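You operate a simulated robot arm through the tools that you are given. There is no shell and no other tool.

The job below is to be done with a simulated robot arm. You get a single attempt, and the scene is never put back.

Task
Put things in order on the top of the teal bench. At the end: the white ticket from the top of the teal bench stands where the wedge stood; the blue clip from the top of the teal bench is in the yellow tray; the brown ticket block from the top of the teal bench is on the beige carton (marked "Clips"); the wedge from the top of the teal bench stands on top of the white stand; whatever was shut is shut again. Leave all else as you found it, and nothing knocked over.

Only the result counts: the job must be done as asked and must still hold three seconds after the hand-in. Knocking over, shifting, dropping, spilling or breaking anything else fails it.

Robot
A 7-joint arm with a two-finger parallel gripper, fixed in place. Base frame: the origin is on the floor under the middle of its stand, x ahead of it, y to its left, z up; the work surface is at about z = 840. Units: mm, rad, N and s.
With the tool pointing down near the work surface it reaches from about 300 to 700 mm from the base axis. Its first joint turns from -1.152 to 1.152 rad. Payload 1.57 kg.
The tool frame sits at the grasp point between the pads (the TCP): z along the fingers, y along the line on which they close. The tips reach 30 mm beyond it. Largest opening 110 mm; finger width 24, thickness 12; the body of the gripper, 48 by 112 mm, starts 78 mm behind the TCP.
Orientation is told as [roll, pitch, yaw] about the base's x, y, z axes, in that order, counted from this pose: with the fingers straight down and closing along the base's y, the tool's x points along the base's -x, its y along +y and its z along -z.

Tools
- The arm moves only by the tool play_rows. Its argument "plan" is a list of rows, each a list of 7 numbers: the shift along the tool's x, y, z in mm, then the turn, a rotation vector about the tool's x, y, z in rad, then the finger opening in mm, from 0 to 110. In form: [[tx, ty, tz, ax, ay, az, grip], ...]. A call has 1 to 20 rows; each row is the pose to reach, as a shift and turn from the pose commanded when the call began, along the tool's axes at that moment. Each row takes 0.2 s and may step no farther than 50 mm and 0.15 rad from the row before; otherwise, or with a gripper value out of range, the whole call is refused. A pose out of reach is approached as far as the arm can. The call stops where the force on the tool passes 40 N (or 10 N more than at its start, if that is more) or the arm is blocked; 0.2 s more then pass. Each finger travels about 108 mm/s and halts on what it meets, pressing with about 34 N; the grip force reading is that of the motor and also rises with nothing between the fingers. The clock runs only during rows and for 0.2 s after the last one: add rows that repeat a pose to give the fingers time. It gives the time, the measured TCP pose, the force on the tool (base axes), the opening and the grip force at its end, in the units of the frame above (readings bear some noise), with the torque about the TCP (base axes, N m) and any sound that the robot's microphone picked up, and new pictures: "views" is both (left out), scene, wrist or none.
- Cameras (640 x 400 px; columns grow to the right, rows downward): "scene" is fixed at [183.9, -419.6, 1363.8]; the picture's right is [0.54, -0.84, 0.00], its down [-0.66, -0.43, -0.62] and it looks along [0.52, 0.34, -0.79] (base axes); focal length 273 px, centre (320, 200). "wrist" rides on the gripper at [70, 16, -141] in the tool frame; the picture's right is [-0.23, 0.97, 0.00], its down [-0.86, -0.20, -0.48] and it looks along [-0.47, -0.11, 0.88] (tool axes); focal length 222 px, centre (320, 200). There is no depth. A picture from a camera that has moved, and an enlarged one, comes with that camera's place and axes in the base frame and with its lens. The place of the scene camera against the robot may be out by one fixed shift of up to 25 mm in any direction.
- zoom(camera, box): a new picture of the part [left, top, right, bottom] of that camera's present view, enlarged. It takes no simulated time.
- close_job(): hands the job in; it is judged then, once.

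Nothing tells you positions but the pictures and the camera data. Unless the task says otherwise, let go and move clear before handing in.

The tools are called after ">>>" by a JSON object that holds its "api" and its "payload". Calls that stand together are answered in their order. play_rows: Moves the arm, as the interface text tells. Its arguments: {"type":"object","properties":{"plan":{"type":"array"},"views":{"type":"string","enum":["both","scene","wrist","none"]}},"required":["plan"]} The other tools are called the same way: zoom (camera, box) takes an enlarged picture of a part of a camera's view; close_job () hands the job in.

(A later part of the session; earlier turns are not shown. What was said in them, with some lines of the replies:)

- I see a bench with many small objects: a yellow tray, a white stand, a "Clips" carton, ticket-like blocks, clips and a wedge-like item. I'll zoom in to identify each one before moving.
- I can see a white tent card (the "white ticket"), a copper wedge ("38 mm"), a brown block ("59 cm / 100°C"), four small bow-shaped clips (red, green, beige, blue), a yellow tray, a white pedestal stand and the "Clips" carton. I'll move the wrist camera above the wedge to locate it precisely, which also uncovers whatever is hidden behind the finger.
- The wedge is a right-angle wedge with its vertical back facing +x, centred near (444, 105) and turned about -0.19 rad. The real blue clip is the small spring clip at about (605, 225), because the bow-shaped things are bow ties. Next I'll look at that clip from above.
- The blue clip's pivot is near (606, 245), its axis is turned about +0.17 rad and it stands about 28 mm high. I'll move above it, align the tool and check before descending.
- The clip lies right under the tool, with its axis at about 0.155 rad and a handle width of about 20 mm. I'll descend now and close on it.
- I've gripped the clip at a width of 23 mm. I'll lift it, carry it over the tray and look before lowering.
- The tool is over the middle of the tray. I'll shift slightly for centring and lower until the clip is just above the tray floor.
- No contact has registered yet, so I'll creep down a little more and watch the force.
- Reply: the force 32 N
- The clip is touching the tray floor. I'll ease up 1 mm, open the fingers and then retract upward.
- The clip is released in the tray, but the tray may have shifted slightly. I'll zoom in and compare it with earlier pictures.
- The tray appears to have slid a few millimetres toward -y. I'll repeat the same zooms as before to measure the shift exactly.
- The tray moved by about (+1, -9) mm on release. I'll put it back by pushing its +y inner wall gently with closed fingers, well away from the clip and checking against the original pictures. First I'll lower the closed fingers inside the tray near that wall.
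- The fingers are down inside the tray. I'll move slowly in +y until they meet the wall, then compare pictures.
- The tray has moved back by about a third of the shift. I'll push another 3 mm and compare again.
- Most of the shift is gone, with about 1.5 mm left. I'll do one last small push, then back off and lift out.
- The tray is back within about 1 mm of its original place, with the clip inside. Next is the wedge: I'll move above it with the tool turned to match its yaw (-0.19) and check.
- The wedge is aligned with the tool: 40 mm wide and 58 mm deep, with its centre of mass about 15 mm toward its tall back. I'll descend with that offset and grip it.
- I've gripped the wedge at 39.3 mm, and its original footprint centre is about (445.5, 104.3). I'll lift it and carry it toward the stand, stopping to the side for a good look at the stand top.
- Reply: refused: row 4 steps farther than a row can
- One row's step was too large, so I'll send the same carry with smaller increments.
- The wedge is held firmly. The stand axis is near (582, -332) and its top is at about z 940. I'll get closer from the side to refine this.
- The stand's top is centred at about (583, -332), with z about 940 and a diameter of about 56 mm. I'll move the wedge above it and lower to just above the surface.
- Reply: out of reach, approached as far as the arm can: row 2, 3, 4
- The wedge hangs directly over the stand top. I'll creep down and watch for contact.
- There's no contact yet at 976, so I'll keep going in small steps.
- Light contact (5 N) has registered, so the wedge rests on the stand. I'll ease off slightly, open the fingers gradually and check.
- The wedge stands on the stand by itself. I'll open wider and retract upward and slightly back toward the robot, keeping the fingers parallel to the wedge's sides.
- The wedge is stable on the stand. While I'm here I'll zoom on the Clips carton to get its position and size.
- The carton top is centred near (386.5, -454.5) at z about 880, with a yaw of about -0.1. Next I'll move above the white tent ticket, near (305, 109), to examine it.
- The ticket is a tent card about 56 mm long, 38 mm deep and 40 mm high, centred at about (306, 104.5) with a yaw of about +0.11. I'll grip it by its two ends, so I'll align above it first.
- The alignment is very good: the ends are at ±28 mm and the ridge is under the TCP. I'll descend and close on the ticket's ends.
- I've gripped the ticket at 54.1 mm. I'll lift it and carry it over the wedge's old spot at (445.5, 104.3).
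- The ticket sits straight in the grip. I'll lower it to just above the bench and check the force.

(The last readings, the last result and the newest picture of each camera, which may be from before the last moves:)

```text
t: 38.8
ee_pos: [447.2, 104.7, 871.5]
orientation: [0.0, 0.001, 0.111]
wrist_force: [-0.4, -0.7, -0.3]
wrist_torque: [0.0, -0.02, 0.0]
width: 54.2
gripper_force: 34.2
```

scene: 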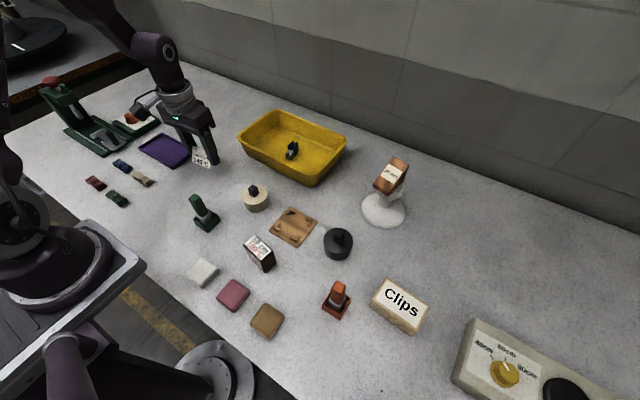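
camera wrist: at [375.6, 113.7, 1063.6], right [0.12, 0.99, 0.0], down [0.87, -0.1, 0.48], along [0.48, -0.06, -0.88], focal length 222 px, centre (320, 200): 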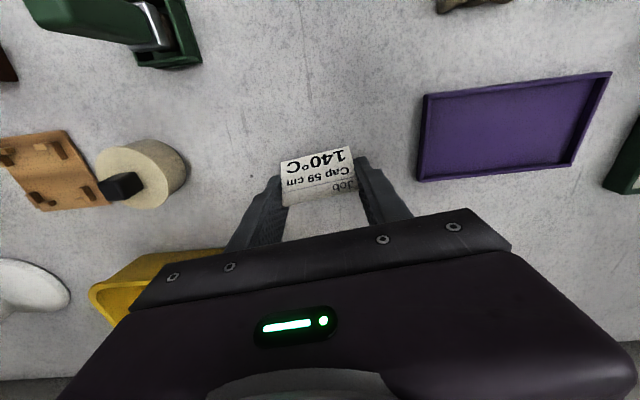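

>>> {"api": "play_rows", "payload": {"plan": [[0, 0, 0.5, 0, 0, 0, 50], [0, 0, 0.5, 0, 0, 0, 50]], "views": "scene"}}

>>> {"api": "zoom", "payload": {"camera": "scene", "box": [170, 120, 270, 200]}}

```text
t: 39.4
ee_pos: [446.2, 104.7, 871.7]
orientation: [0.0, 0.001, 0.111]
wrist_force: [-0.5, 0.8, 0.6]
wrist_torque: [-0.05, -0.01, 0.01]
width: 54.1
gripper_force: 34.2
```

scene: 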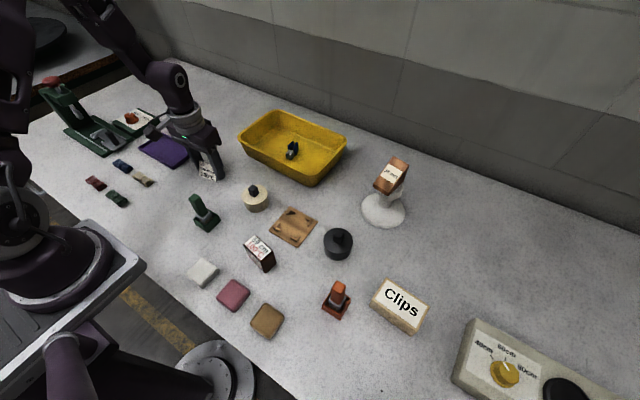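

```text
5.00 times, centred on (220, 160) of scene
camera zoom: at [183.9, -419.6, 1363.8], right [0.54, -0.84, 0.0], down [-0.66, -0.43, -0.62], along [0.52, 0.34, -0.79], focal length 1367 px, centre (820, 400)
```

zoom: 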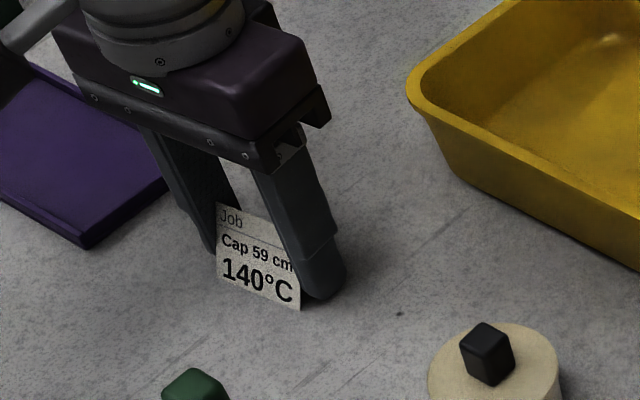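

>>> {"api": "play_rows", "payload": {"plan": [[0, 0, 0.4, 0, 0, 0, 50], [0, 0, 0.8, 0, 0, 0, 50], [0, 0, 0.8, 0, 0, 0, 50]], "views": "none"}}

```text
t: 40.2
ee_pos: [446.0, 104.2, 870.1]
orientation: [0.0, -0.001, 0.111]
wrist_force: [-0.7, 1.0, 11.8]
wrist_torque: [-0.14, 0.0, 0.01]
width: 54.2
gripper_force: 34.5
```

The ticket is touching the bench (12 N). I'll ease up 0.6 mm, then open gradually.

>>> {"api": "play_rows", "payload": {"plan": [[0, 0, -0.6, 0, 0, 0, 50], [0, 0, -0.6, 0, 0, 0, 53], [0, 0, -0.6, 0, 0, 0, 55], [0, 0, -0.6, 0, 0, 0, 58], [0, 0, -0.6, 0, 0, 0, 62], [0, 0, -0.6, 0, 0, 0, 70], [0, 0, -0.6, 0, 0, 0, 76]], "views": "both"}}

>>> {"api": "zoom", "payload": {"camera": "wrist", "box": [220, 80, 420, 230]}}

```text
t: 41.8
ee_pos: [445.1, 105.0, 871.1]
orientation: [-0.001, 0.0, 0.109]
wrist_force: [-0.3, -0.1, 0.2]
wrist_torque: [0.0, -0.02, -0.01]
width: 76.1
gripper_force: 0.1
camera wrist: at [375.4, 113.4, 1013.3], right [0.12, 0.99, 0.0], down [0.87, -0.1, 0.48], along [0.48, -0.06, -0.88], focal length 222 px, centre (320, 200)
```

scene: 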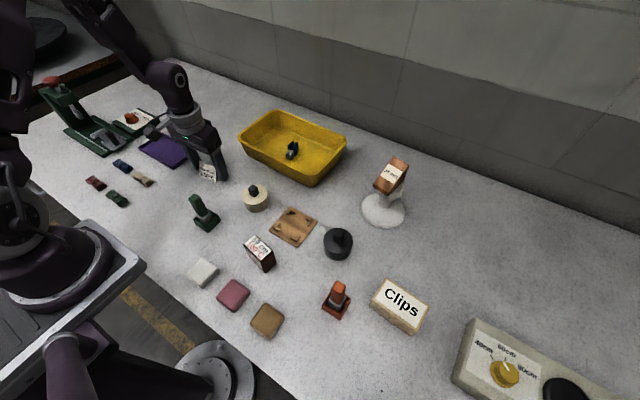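
wrist: 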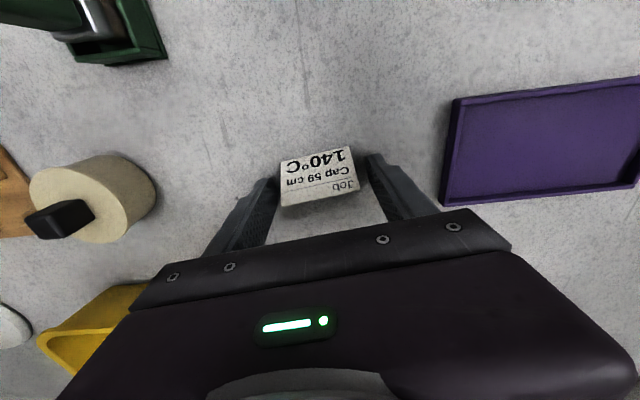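

```text
2.67 times, centred on (320, 155) of wrist
camera zoom: at [375.4, 113.4, 1013.3], right [0.12, 0.99, 0.0], down [0.87, -0.1, 0.48], along [0.48, -0.06, -0.88], focal length 592 px, centre (320, 320)
```

zoom: 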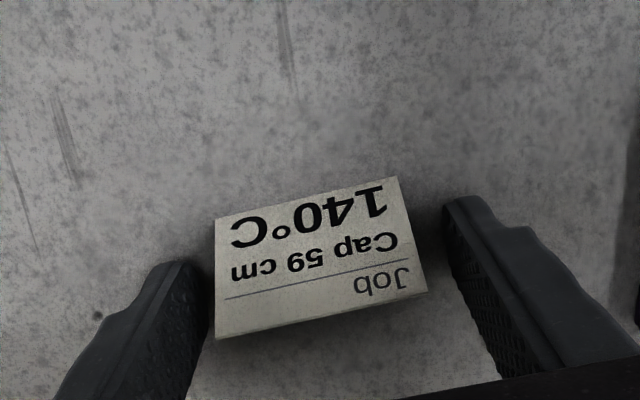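

The ticket is standing where the wedge was, undisturbed. I'll lift straight up, then travel to above the brown ticket block near (325, -181).

>>> {"api": "play_rows", "payload": {"plan": [[0, 0, -40, 0, 0, 0, 78], [0, 0, -85, 0, 0, 0, 80], [0, 0, -127, 0, 0, 0, 80], [20.7, -38, -127, 0, 0, 0.04, 80], [41.4, -75.9, -127, 0, 0, 0.08, 80], [62.2, -113.9, -127, 0, 0, 0.12, 80], [82.9, -151.8, -127, 0, 0, 0.16, 80], [103.6, -189.8, -127, 0, 0, 0.2, 80], [124.4, -227.7, -127, 0, 0, 0.24, 80], [145.1, -265.7, -127, 0, 0, 0.28, 80], [145.1, -265.7, -127, 0, 0, 0.28, 80]], "views": "both"}}

>>> {"api": "zoom", "payload": {"camera": "wrist", "box": [240, 60, 400, 180]}}

>>> {"api": "zoom", "payload": {"camera": "scene", "box": [170, 120, 270, 200]}}

```text
t: 44.2
ee_pos: [329.2, -175.3, 998.7]
orientation: [-0.001, -0.001, -0.169]
wrist_force: [-0.2, 0.4, 0.2]
wrist_torque: [-0.01, -0.02, -0.01]
width: 80.1
gripper_force: 0.0
camera wrist: at [263.4, -147.3, 1140.7], right [0.39, 0.92, 0.0], down [0.81, -0.34, 0.48], along [0.44, -0.19, -0.88], focal length 222 px, centre (320, 200)
```

scene: 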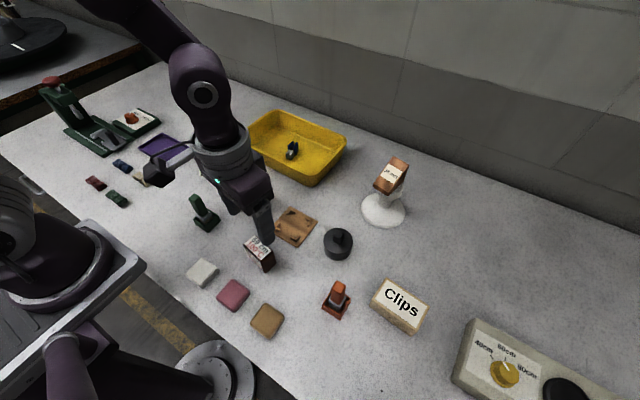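
wrist: 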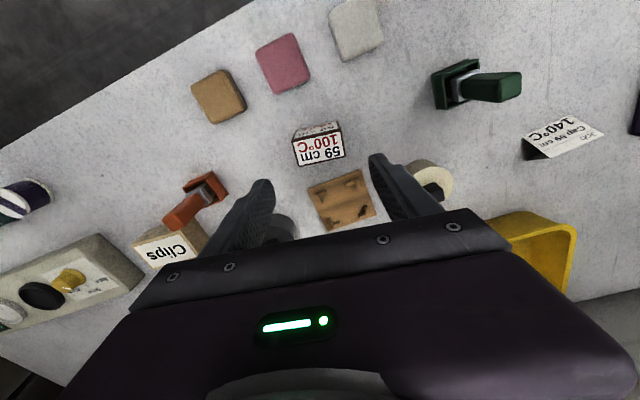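

```text
3.33 times, centred on (320, 120) of wrist
camera zoom: at [263.4, -147.3, 1140.7], right [0.39, 0.92, 0.0], down [0.81, -0.34, 0.48], along [0.44, -0.19, -0.88], focal length 740 px, centre (320, 467)
```

zoom: 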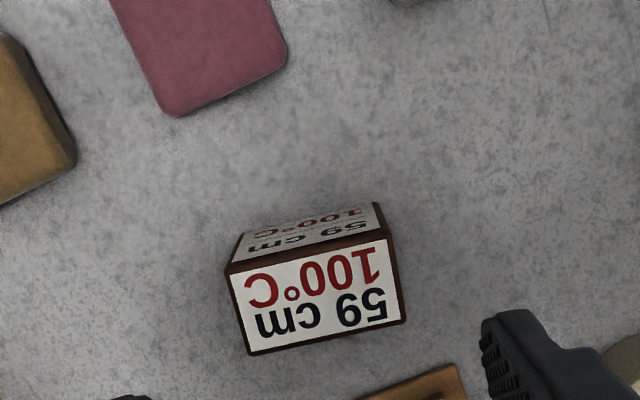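

```text
5.00 times, centred on (220, 160) of scene
camera zoom: at [183.9, -419.7, 1363.8], right [0.54, -0.84, 0.0], down [-0.66, -0.43, -0.62], along [0.52, 0.34, -0.79], focal length 1367 px, centre (820, 400)
```

zoom: 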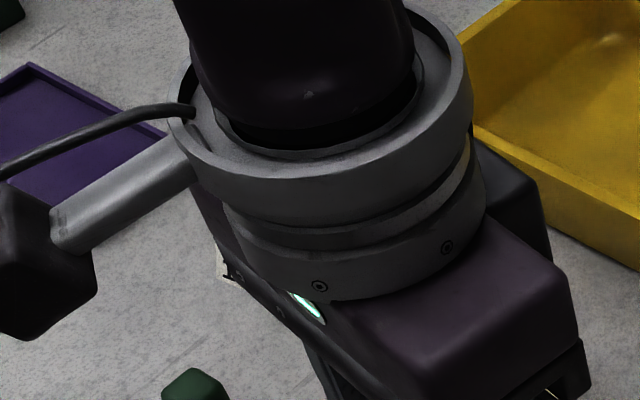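

The ticket looks undisturbed. The brown block is under the tool, so I'll zoom further for precise edges.

>>> {"api": "zoom", "payload": {"camera": "wrist", "box": [285, 110, 355, 170]}}

>>> {"api": "zoom", "payload": {"camera": "scene", "box": [235, 225, 285, 275]}}

>>> {"api": "zoom", "payload": {"camera": "wrist", "box": [440, 70, 640, 200]}}

```text
6.67 times, centred on (320, 140) of wrist
camera zoom: at [263.4, -147.3, 1140.7], right [0.39, 0.92, 0.0], down [0.81, -0.34, 0.48], along [0.44, -0.19, -0.88], focal length 1481 px, centre (320, 600)
```

zoom: 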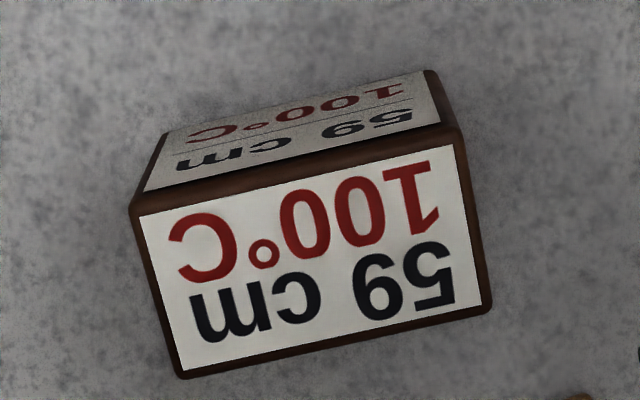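

```text
8.00 times, centred on (260, 250) of scene
camera zoom: at [183.9, -419.7, 1363.8], right [0.54, -0.84, 0.0], down [-0.66, -0.43, -0.62], along [0.52, 0.34, -0.79], focal length 2188 px, centre (800, -200)
```

zoom: 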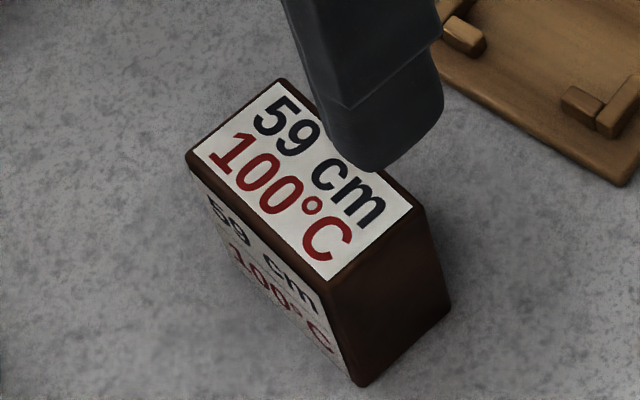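

```text
3.08 times, centred on (540, 135) of wrist
camera zoom: at [263.4, -147.3, 1140.7], right [0.39, 0.92, 0.0], down [0.81, -0.34, 0.48], along [0.44, -0.19, -0.88], focal length 684 px, centre (-357, 400)
```

zoom: 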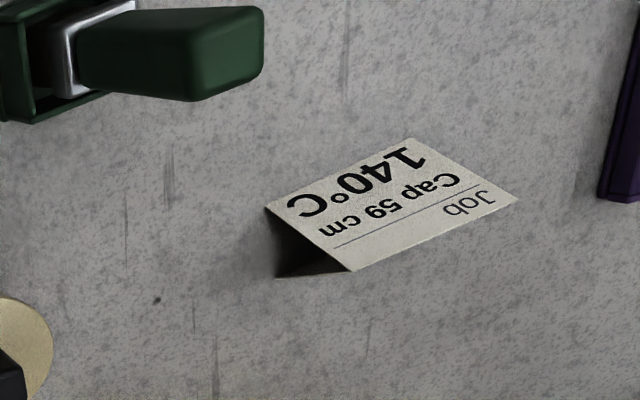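

The block is 54.6 × 29.4 × 57 mm and aligned with the tool, offset by 3.6 mm. I'll descend and grip it across its long side.

>>> {"api": "play_rows", "payload": {"plan": [[1.8, 0, 40, 0, 0, 0, 80], [3.6, 0, 85, 0, 0, 0, 80], [3.6, 0, 112, 0, 0, 0, 80], [3.6, 0, 125.5, 0, 0, 0, 80], [3.6, 0, 125.5, 0, 0, 0, 80], [3.6, 0, 125.5, 0, 0, 0, 66], [3.6, 0, 125.5, 0, 0, 0, 54], [3.6, 0, 125.5, 0, 0, 0, 45], [3.6, 0, 125.5, 0, 0, 0, 45]], "views": "both"}}

```text
t: 46.2
ee_pos: [326.0, -174.4, 874.3]
orientation: [0.0, 0.001, -0.168]
wrist_force: [0.2, 0.7, -0.7]
wrist_torque: [-0.02, 0.0, 0.0]
width: 55.4
gripper_force: 33.9
camera wrist: at [261.5, -146.5, 1014.7], right [0.39, 0.92, 0.0], down [0.81, -0.34, 0.48], along [0.44, -0.19, -0.88], focal length 222 px, centre (320, 200)
```

scene: 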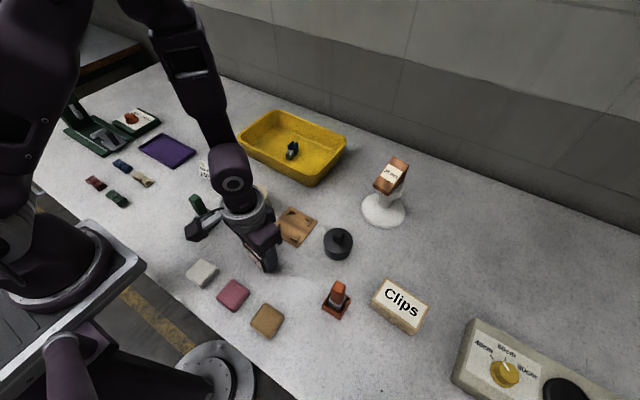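
wrist: 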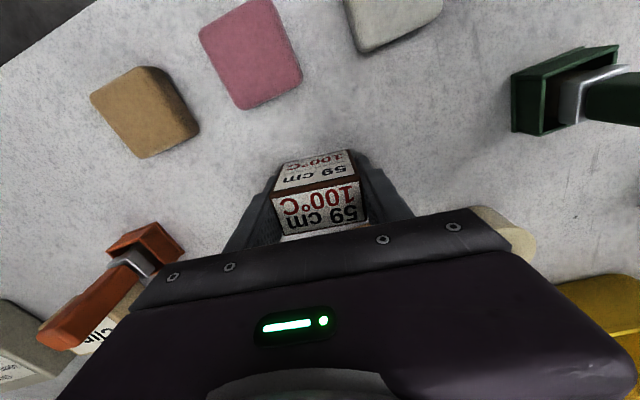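

I've gripped the block at 55.4 mm. I'll lift it and stop beside the Clips carton to confirm the carton's position.

>>> {"api": "play_rows", "payload": {"plan": [[0, 0, -30, 0, 0, 0, 45], [0, 0, -70, 0, 0, 0, 45], [0, 0, -110, 0, 0, 0, 45], [0, 0, -136, 0, 0, 0, 45], [-22.7, -30.8, -136, 0, 0, 0, 45], [-45.4, -61.5, -136, 0, 0, 0, 45], [-68.1, -92.3, -136, 0, 0, 0, 45], [-90.8, -123, -136, 0, 0, 0, 45], [-113.5, -153.8, -136, 0, 0, 0, 45], [-136.2, -184.6, -136, 0, 0, 0, 45], [-136.2, -184.6, -136, 0, 0, 0, 45]], "views": "both"}}

>>> {"api": "zoom", "payload": {"camera": "wrist", "box": [160, 70, 340, 220]}}

```text
t: 48.6
ee_pos: [430.6, -380.4, 1009.9]
orientation: [0.0, 0.001, -0.169]
wrist_force: [0.8, -0.4, -1.3]
wrist_torque: [0.02, 0.0, 0.02]
width: 55.3
gripper_force: 34.4
camera wrist: at [365.2, -351.5, 1151.3], right [0.39, 0.92, 0.0], down [0.81, -0.34, 0.48], along [0.44, -0.19, -0.88], focal length 222 px, centre (320, 200)
```

scene: 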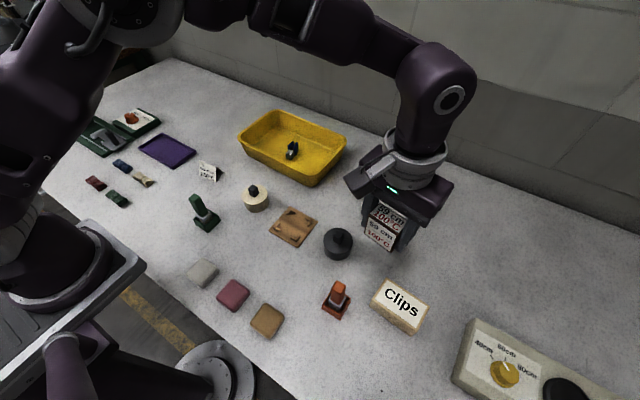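
wrist: 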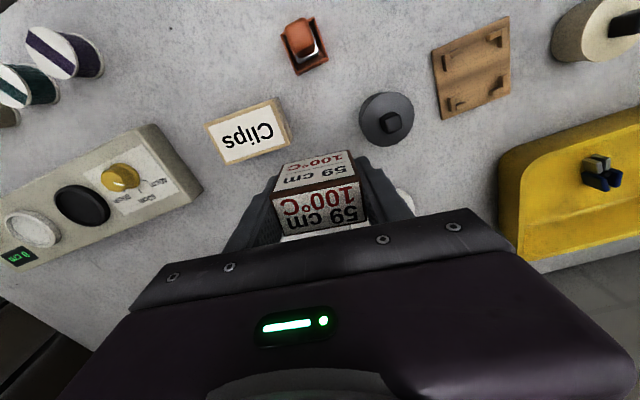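

```text
2.67 times, centred on (250, 145) of wrist
camera zoom: at [365.2, -351.5, 1151.3], right [0.39, 0.92, 0.0], down [0.81, -0.34, 0.48], along [0.44, -0.19, -0.88], focal length 592 px, centre (507, 347)
```

zoom: 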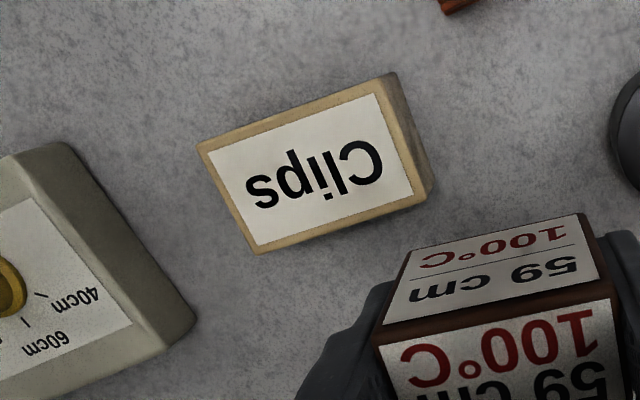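

The carton is centred at about (385, -454) with a yaw of about -0.085. I'll move the block over it, align and lower to just above it.

>>> {"api": "play_rows", "payload": {"plan": [[16, -40, 0, 0, 0, -0.04, 45], [31.8, -80.5, 0, 0, 0, -0.085, 45], [31.8, -80.5, 35, 0, 0, -0.085, 45], [31.8, -80.5, 65, 0, 0, -0.085, 45], [31.8, -80.5, 80, 0, 0, -0.085, 45], [31.8, -80.5, 80, 0, 0, -0.085, 45]], "views": "both"}}

>>> {"api": "zoom", "payload": {"camera": "scene", "box": [350, 230, 450, 340]}}

>>> {"api": "zoom", "payload": {"camera": "wrist", "box": [220, 80, 420, 240]}}

```text
t: 50.0
ee_pos: [384.9, -454.3, 928.1]
orientation: [0.0, -0.001, -0.085]
wrist_force: [-0.5, 0.5, -0.4]
wrist_torque: [-0.03, -0.01, -0.02]
width: 55.4
gripper_force: 34.1
camera wrist: at [317.2, -431.1, 1070.7], right [0.31, 0.95, 0.0], down [0.84, -0.27, 0.48], along [0.46, -0.15, -0.88], focal length 222 px, centre (320, 200)
```

scene: 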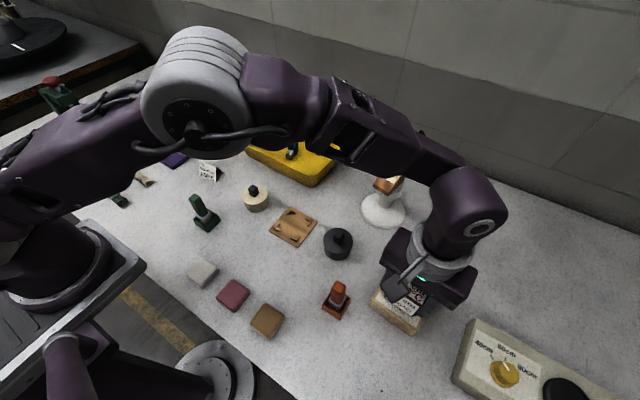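
wrist: 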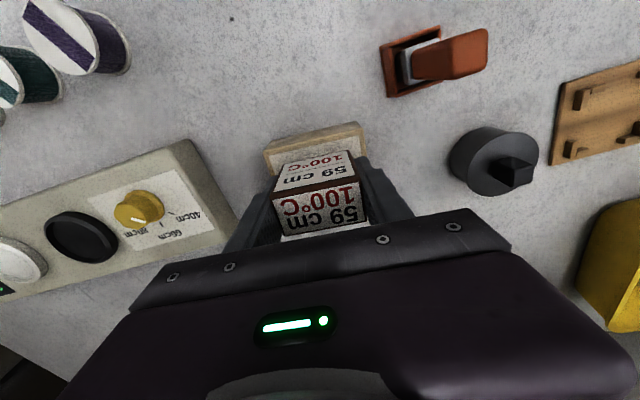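

```text
3.64 times, centred on (400, 285) of scene
camera zoom: at [184.0, -419.7, 1363.8], right [0.54, -0.84, 0.0], down [-0.66, -0.43, -0.62], along [0.52, 0.34, -0.79], focal length 994 px, centre (29, -109)
```

zoom: 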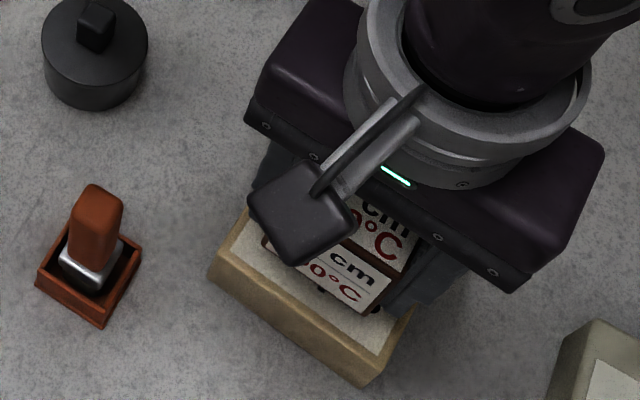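

```text
2.50 times, centred on (320, 160) of wrist
camera zoom: at [317.2, -431.1, 1070.7], right [0.31, 0.95, 0.0], down [0.84, -0.27, 0.48], along [0.46, -0.15, -0.88], focal length 555 px, centre (320, 300)
```

zoom: 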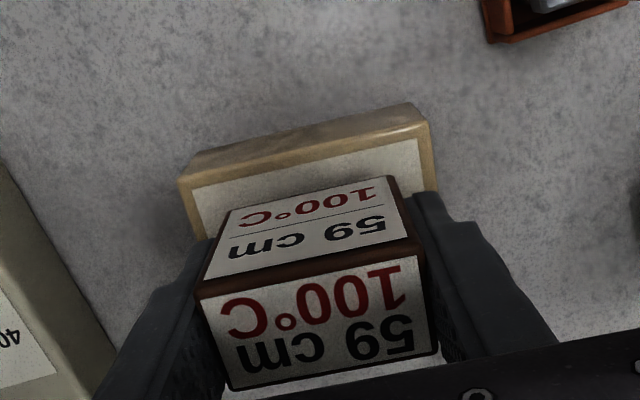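

The block is well centred over the carton (within about 1 mm) and aligned. I'll creep down to contact.

>>> {"api": "play_rows", "payload": {"plan": [[0, 0, 6, 0, 0, 0, 45], [0, 0, 11, 0, 0, 0, 45], [0, 0, 13, 0, 0, 0, 45], [0, 0, 14, 0, 0, 0, 45]], "views": "none"}}

```text
t: 51.0
ee_pos: [384.4, -454.2, 915.5]
orientation: [-0.001, 0.001, -0.086]
wrist_force: [0.7, -1.0, -0.8]
wrist_torque: [0.01, 0.04, 0.02]
width: 55.0
gripper_force: 34.2
```

>>> {"api": "play_rows", "payload": {"plan": [[0, 0, 0.7, 0, 0, 0, 45], [0, 0, 1.4, 0, 0, 0, 45]], "views": "none"}}

```text
t: 51.6
ee_pos: [384.4, -453.9, 914.6]
orientation: [-0.001, 0.002, -0.086]
wrist_force: [0.2, 0.5, 0.1]
wrist_torque: [-0.02, -0.02, 0.01]
width: 55.5
gripper_force: 34.5
```

>>> {"api": "play_rows", "payload": {"plan": [[0, 0, 0.7, 0, 0, 0, 45], [0, 0, 1.4, 0, 0, 0, 45]], "views": "none"}}

```text
t: 52.2
ee_pos: [385.2, -453.1, 912.7]
orientation: [-0.001, 0.001, -0.086]
wrist_force: [-3.2, 3.3, 10.0]
wrist_torque: [0.17, 0.01, -0.02]
width: 54.8
gripper_force: 33.9
```

The block has touched the carton top (10 N). I'll ease up slightly and confirm the force drops before releasing.

>>> {"api": "play_rows", "payload": {"plan": [[0, 0, -0.5, 0, 0, 0, 45], [0, 0, -0.5, 0, 0, 0, 45]], "views": "none"}}

```text
t: 52.8
ee_pos: [384.4, -452.7, 913.6]
orientation: [0.0, 0.0, -0.086]
wrist_force: [-0.6, 1.0, 6.8]
wrist_torque: [0.02, -0.01, 0.01]
width: 55.2
gripper_force: 34.3
```

>>> {"api": "play_rows", "payload": {"plan": [[0, 0, -0.3, 0, 0, 0, 45], [0, 0, -0.3, 0, 0, 0, 53], [0, 0, -0.3, 0, 0, 0, 56], [0, 0, -0.3, 0, 0, 0, 59], [0, 0, -0.3, 0, 0, 0, 64], [0, 0, -0.3, 0, 0, 0, 70], [0, 0, -0.3, 0, 0, 0, 76]], "views": "both"}}

>>> {"api": "zoom", "payload": {"camera": "wrist", "box": [220, 80, 420, 240]}}

```text
t: 54.4
ee_pos: [386.1, -454.0, 912.2]
orientation: [0.0, 0.0, -0.086]
wrist_force: [-1.2, 0.3, -0.2]
wrist_torque: [-0.04, -0.01, -0.02]
width: 75.7
gripper_force: 0.0
camera wrist: at [318.1, -431.3, 1054.8], right [0.31, 0.95, 0.0], down [0.84, -0.27, 0.48], along [0.46, -0.15, -0.88], focal length 222 px, centre (320, 200)
```

scene: 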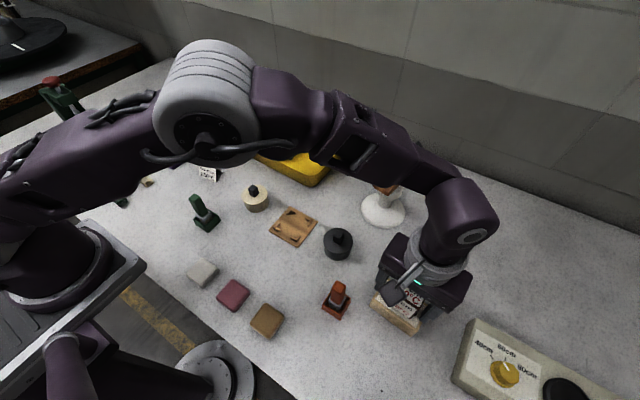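
wrist: 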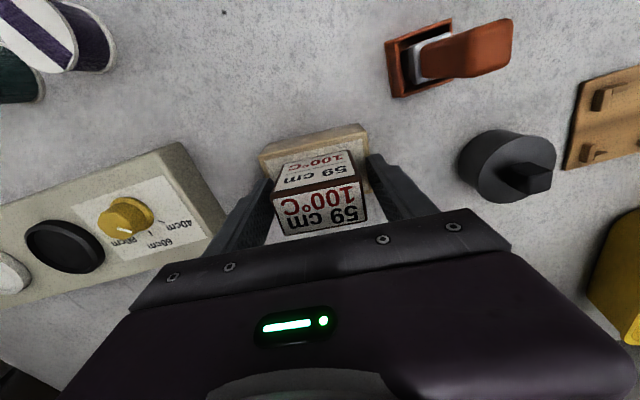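

```text
2.50 times, centred on (320, 160) of wrist
camera zoom: at [318.1, -431.3, 1054.8], right [0.31, 0.95, 0.0], down [0.84, -0.27, 0.48], along [0.46, -0.15, -0.88], focal length 555 px, centre (320, 300)
```

zoom: 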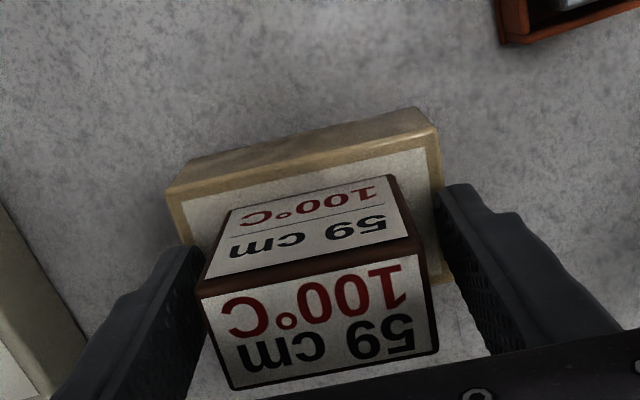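

The block stands on the carton and the fingers are clear of it. I'll lift straight up and swing back to the middle to inspect everything.

>>> {"api": "play_rows", "payload": {"plan": [[0, 0, -25, 0, 0, 0, 78], [0, 0, -65, 0, 0, 0, 80], [0, 0, -105, 0, 0, 0, 80], [0, 0, -145, 0, 0, 0, 80], [10, 40, -160, 0, 0, 0, 80], [20, 80, -175, 0, 0, 0, 80], [25, 122, -190, 0, 0, 0, 80], [30, 165, -200, 0, 0, 0, 80], [35, 208, -205, 0, 0, 0, 80], [40, 250, -205, 0, 0, 0, 80], [45, 294, -205, 0, 0, 0, 80], [50, 338, -205, 0, 0, 0, 80], [55, 380, -205, 0, 0, 0, 80], [60, 414, -205, 0, 0, 0, 80], [60, 414, -205, 0, 0, 0, 80]], "views": "both"}}

>>> {"api": "zoom", "payload": {"camera": "scene", "box": [310, 160, 630, 400]}}

>>> {"api": "zoom", "payload": {"camera": "scene", "box": [180, 140, 360, 260]}}

>>> {"api": "zoom", "payload": {"camera": "scene", "box": [80, 80, 240, 240]}}

>>> {"api": "zoom", "payload": {"camera": "scene", "box": [180, 220, 360, 350]}}

```text
t: 57.6
ee_pos: [359.2, -34.8, 1117.9]
orientation: [0.001, 0.002, -0.085]
wrist_force: [-0.8, 0.1, 0.7]
wrist_torque: [0.02, 0.02, -0.01]
width: 79.8
gripper_force: 0.1
camera wrist: at [292.6, -13.0, 1259.7], right [0.31, 0.95, 0.0], down [0.83, -0.27, 0.48], along [0.46, -0.15, -0.88], focal length 222 px, centre (320, 200)
```

scene: 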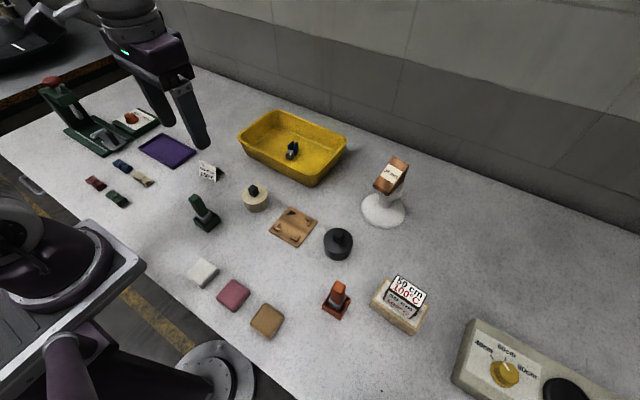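
wrist: 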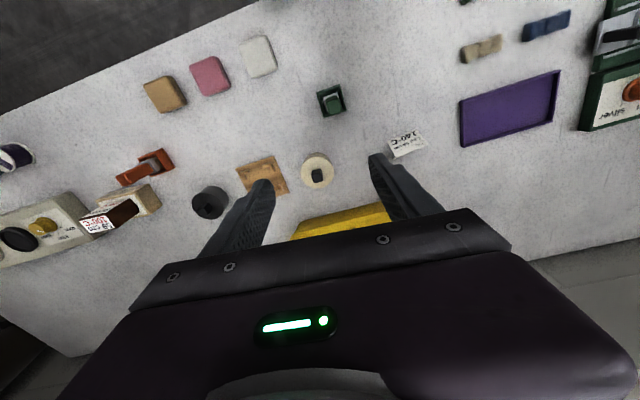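

```text
1.67 times, centred on (470, 280) of scene
camera zoom: at [183.9, -419.6, 1363.8], right [0.54, -0.84, 0.0], down [-0.66, -0.43, -0.62], along [0.52, 0.34, -0.79], focal length 456 px, centre (70, 67)
```

zoom: 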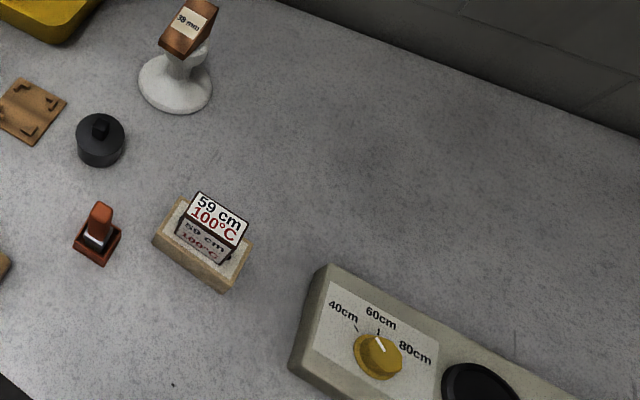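

```text
3.33 times, centred on (270, 200) of scene
camera zoom: at [183.9, -419.6, 1363.8], right [0.54, -0.84, 0.0], down [-0.66, -0.43, -0.62], along [0.52, 0.34, -0.79], focal length 912 px, centre (487, 200)
```

zoom: 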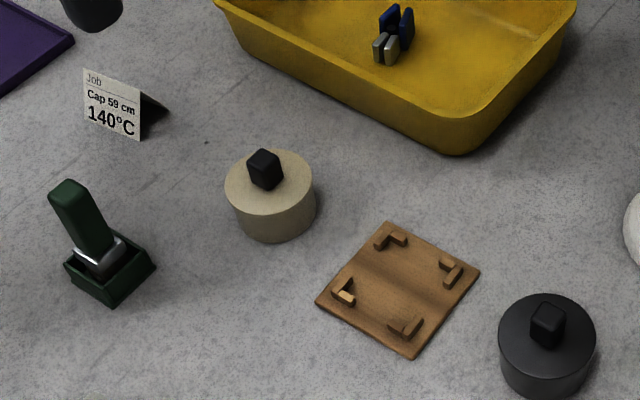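

```text
2.50 times, centred on (160, 160) of scene
camera zoom: at [183.9, -419.6, 1363.8], right [0.54, -0.84, 0.0], down [-0.66, -0.43, -0.62], along [0.52, 0.34, -0.79], focal length 684 px, centre (720, 300)
```

zoom: 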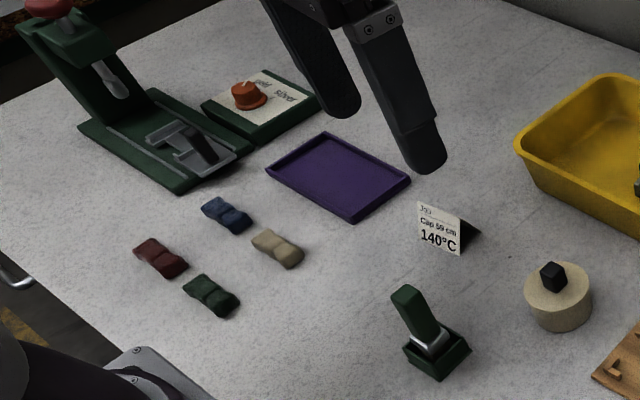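

```text
3.08 times, centred on (270, 285) of scene
camera zoom: at [183.9, -419.6, 1363.8], right [0.54, -0.84, 0.0], down [-0.66, -0.43, -0.62], along [0.52, 0.34, -0.79], focal length 841 px, centre (474, -62)
```

zoom: 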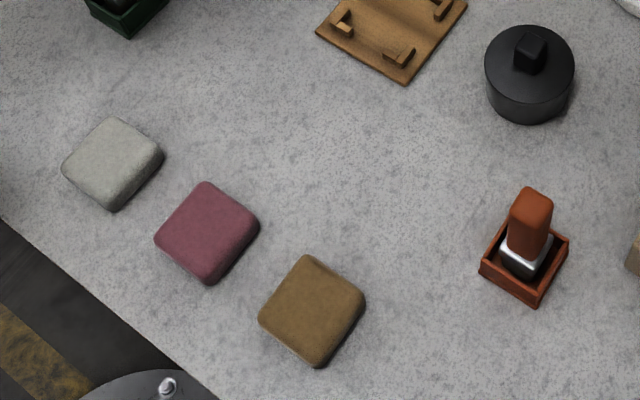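

Everything looks in place and the other objects match their original positions. I'll take one last close look at the wedge, the carton and the tray before handing in.

>>> {"api": "zoom", "payload": {"camera": "scene", "box": [350, 145, 430, 235]}}

>>> {"api": "zoom", "payload": {"camera": "scene", "box": [360, 260, 440, 340]}}

>>> {"api": "zoom", "payload": {"camera": "scene", "box": [170, 80, 270, 160]}}

>>> {"api": "zoom", "payload": {"camera": "scene", "box": [190, 140, 270, 200]}}

```text
4.44 times, centred on (390, 190) of scene
camera zoom: at [183.9, -419.6, 1363.8], right [0.54, -0.84, 0.0], down [-0.66, -0.43, -0.62], along [0.52, 0.34, -0.79], focal length 1215 px, centre (9, 244)
```

zoom: 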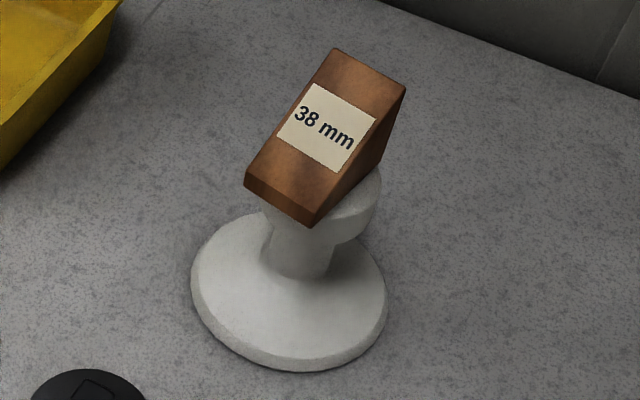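

```text
5.00 times, centred on (400, 300) of scene
camera zoom: at [183.9, -419.6, 1363.8], right [0.54, -0.84, 0.0], down [-0.66, -0.43, -0.62], along [0.52, 0.34, -0.79], focal length 1367 px, centre (-80, -300)
```

zoom: 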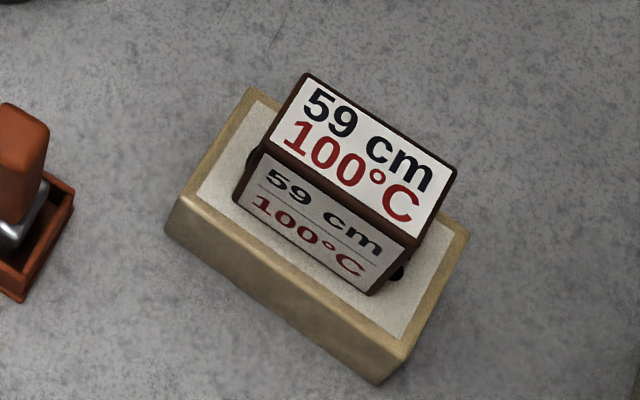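

```text
5.00 times, centred on (220, 120) of scene
camera zoom: at [183.9, -419.6, 1363.8], right [0.54, -0.84, 0.0], down [-0.66, -0.43, -0.62], along [0.52, 0.34, -0.79], focal length 1367 px, centre (820, 600)
```

zoom: 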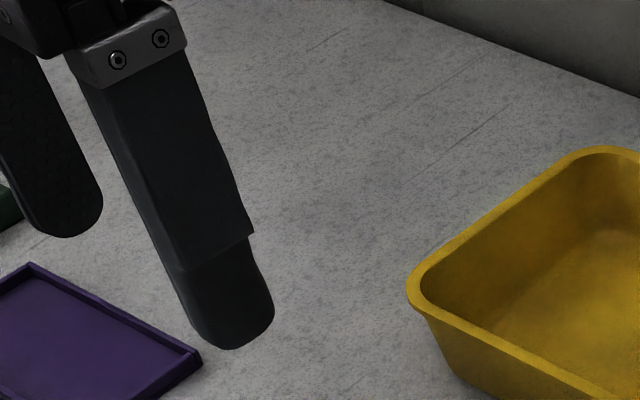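

```text
6.67 times, centred on (230, 170) of scene
camera zoom: at [183.9, -419.6, 1363.8], right [0.54, -0.84, 0.0], down [-0.66, -0.43, -0.62], along [0.52, 0.34, -0.79], focal length 1823 px, centre (920, 400)
```

zoom: 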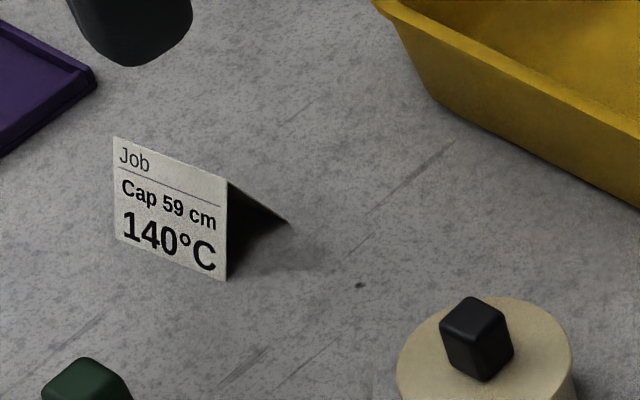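

The wedge stands on the white stand, the white ticket stands where the wedge stood and the brown block is on the Clips carton. The blue clip is in the yellow tray. I nudged that tray about 9 mm when I released the clip and pushed it back to within about 1 mm. The arm is clear, so I'm handing the job in.

>>> {"api": "close_job", "payload": {}}

```text
The job is handed in.
```

I handed the job in with all four items where you asked. In the last pictures they were all standing or resting steadily:

- **White ticket:** it stands where the wedge stood, within a couple of millimetres by my estimate.
- **Blue clip:** it is in the yellow tray. I took the small blue spring clip to be the one you meant, since the dark blue item near the purple tray looks like a bow tie.
- **Brown ticket block:** it stands upright on the beige "Clips" carton, roughly centred.
- **Wedge:** it stands on top of the white stand, with its front edge overhanging the top by a few millimetres.

**Yellow tray:** it slid about 9 mm when I released the clip into it. I pushed it back, and it now sits within about 1 mm of where it started.

I opened nothing, so there was nothing to shut again. Everything else I compared with the first pictures looked unmoved, and the gripper was clear before I handed in.
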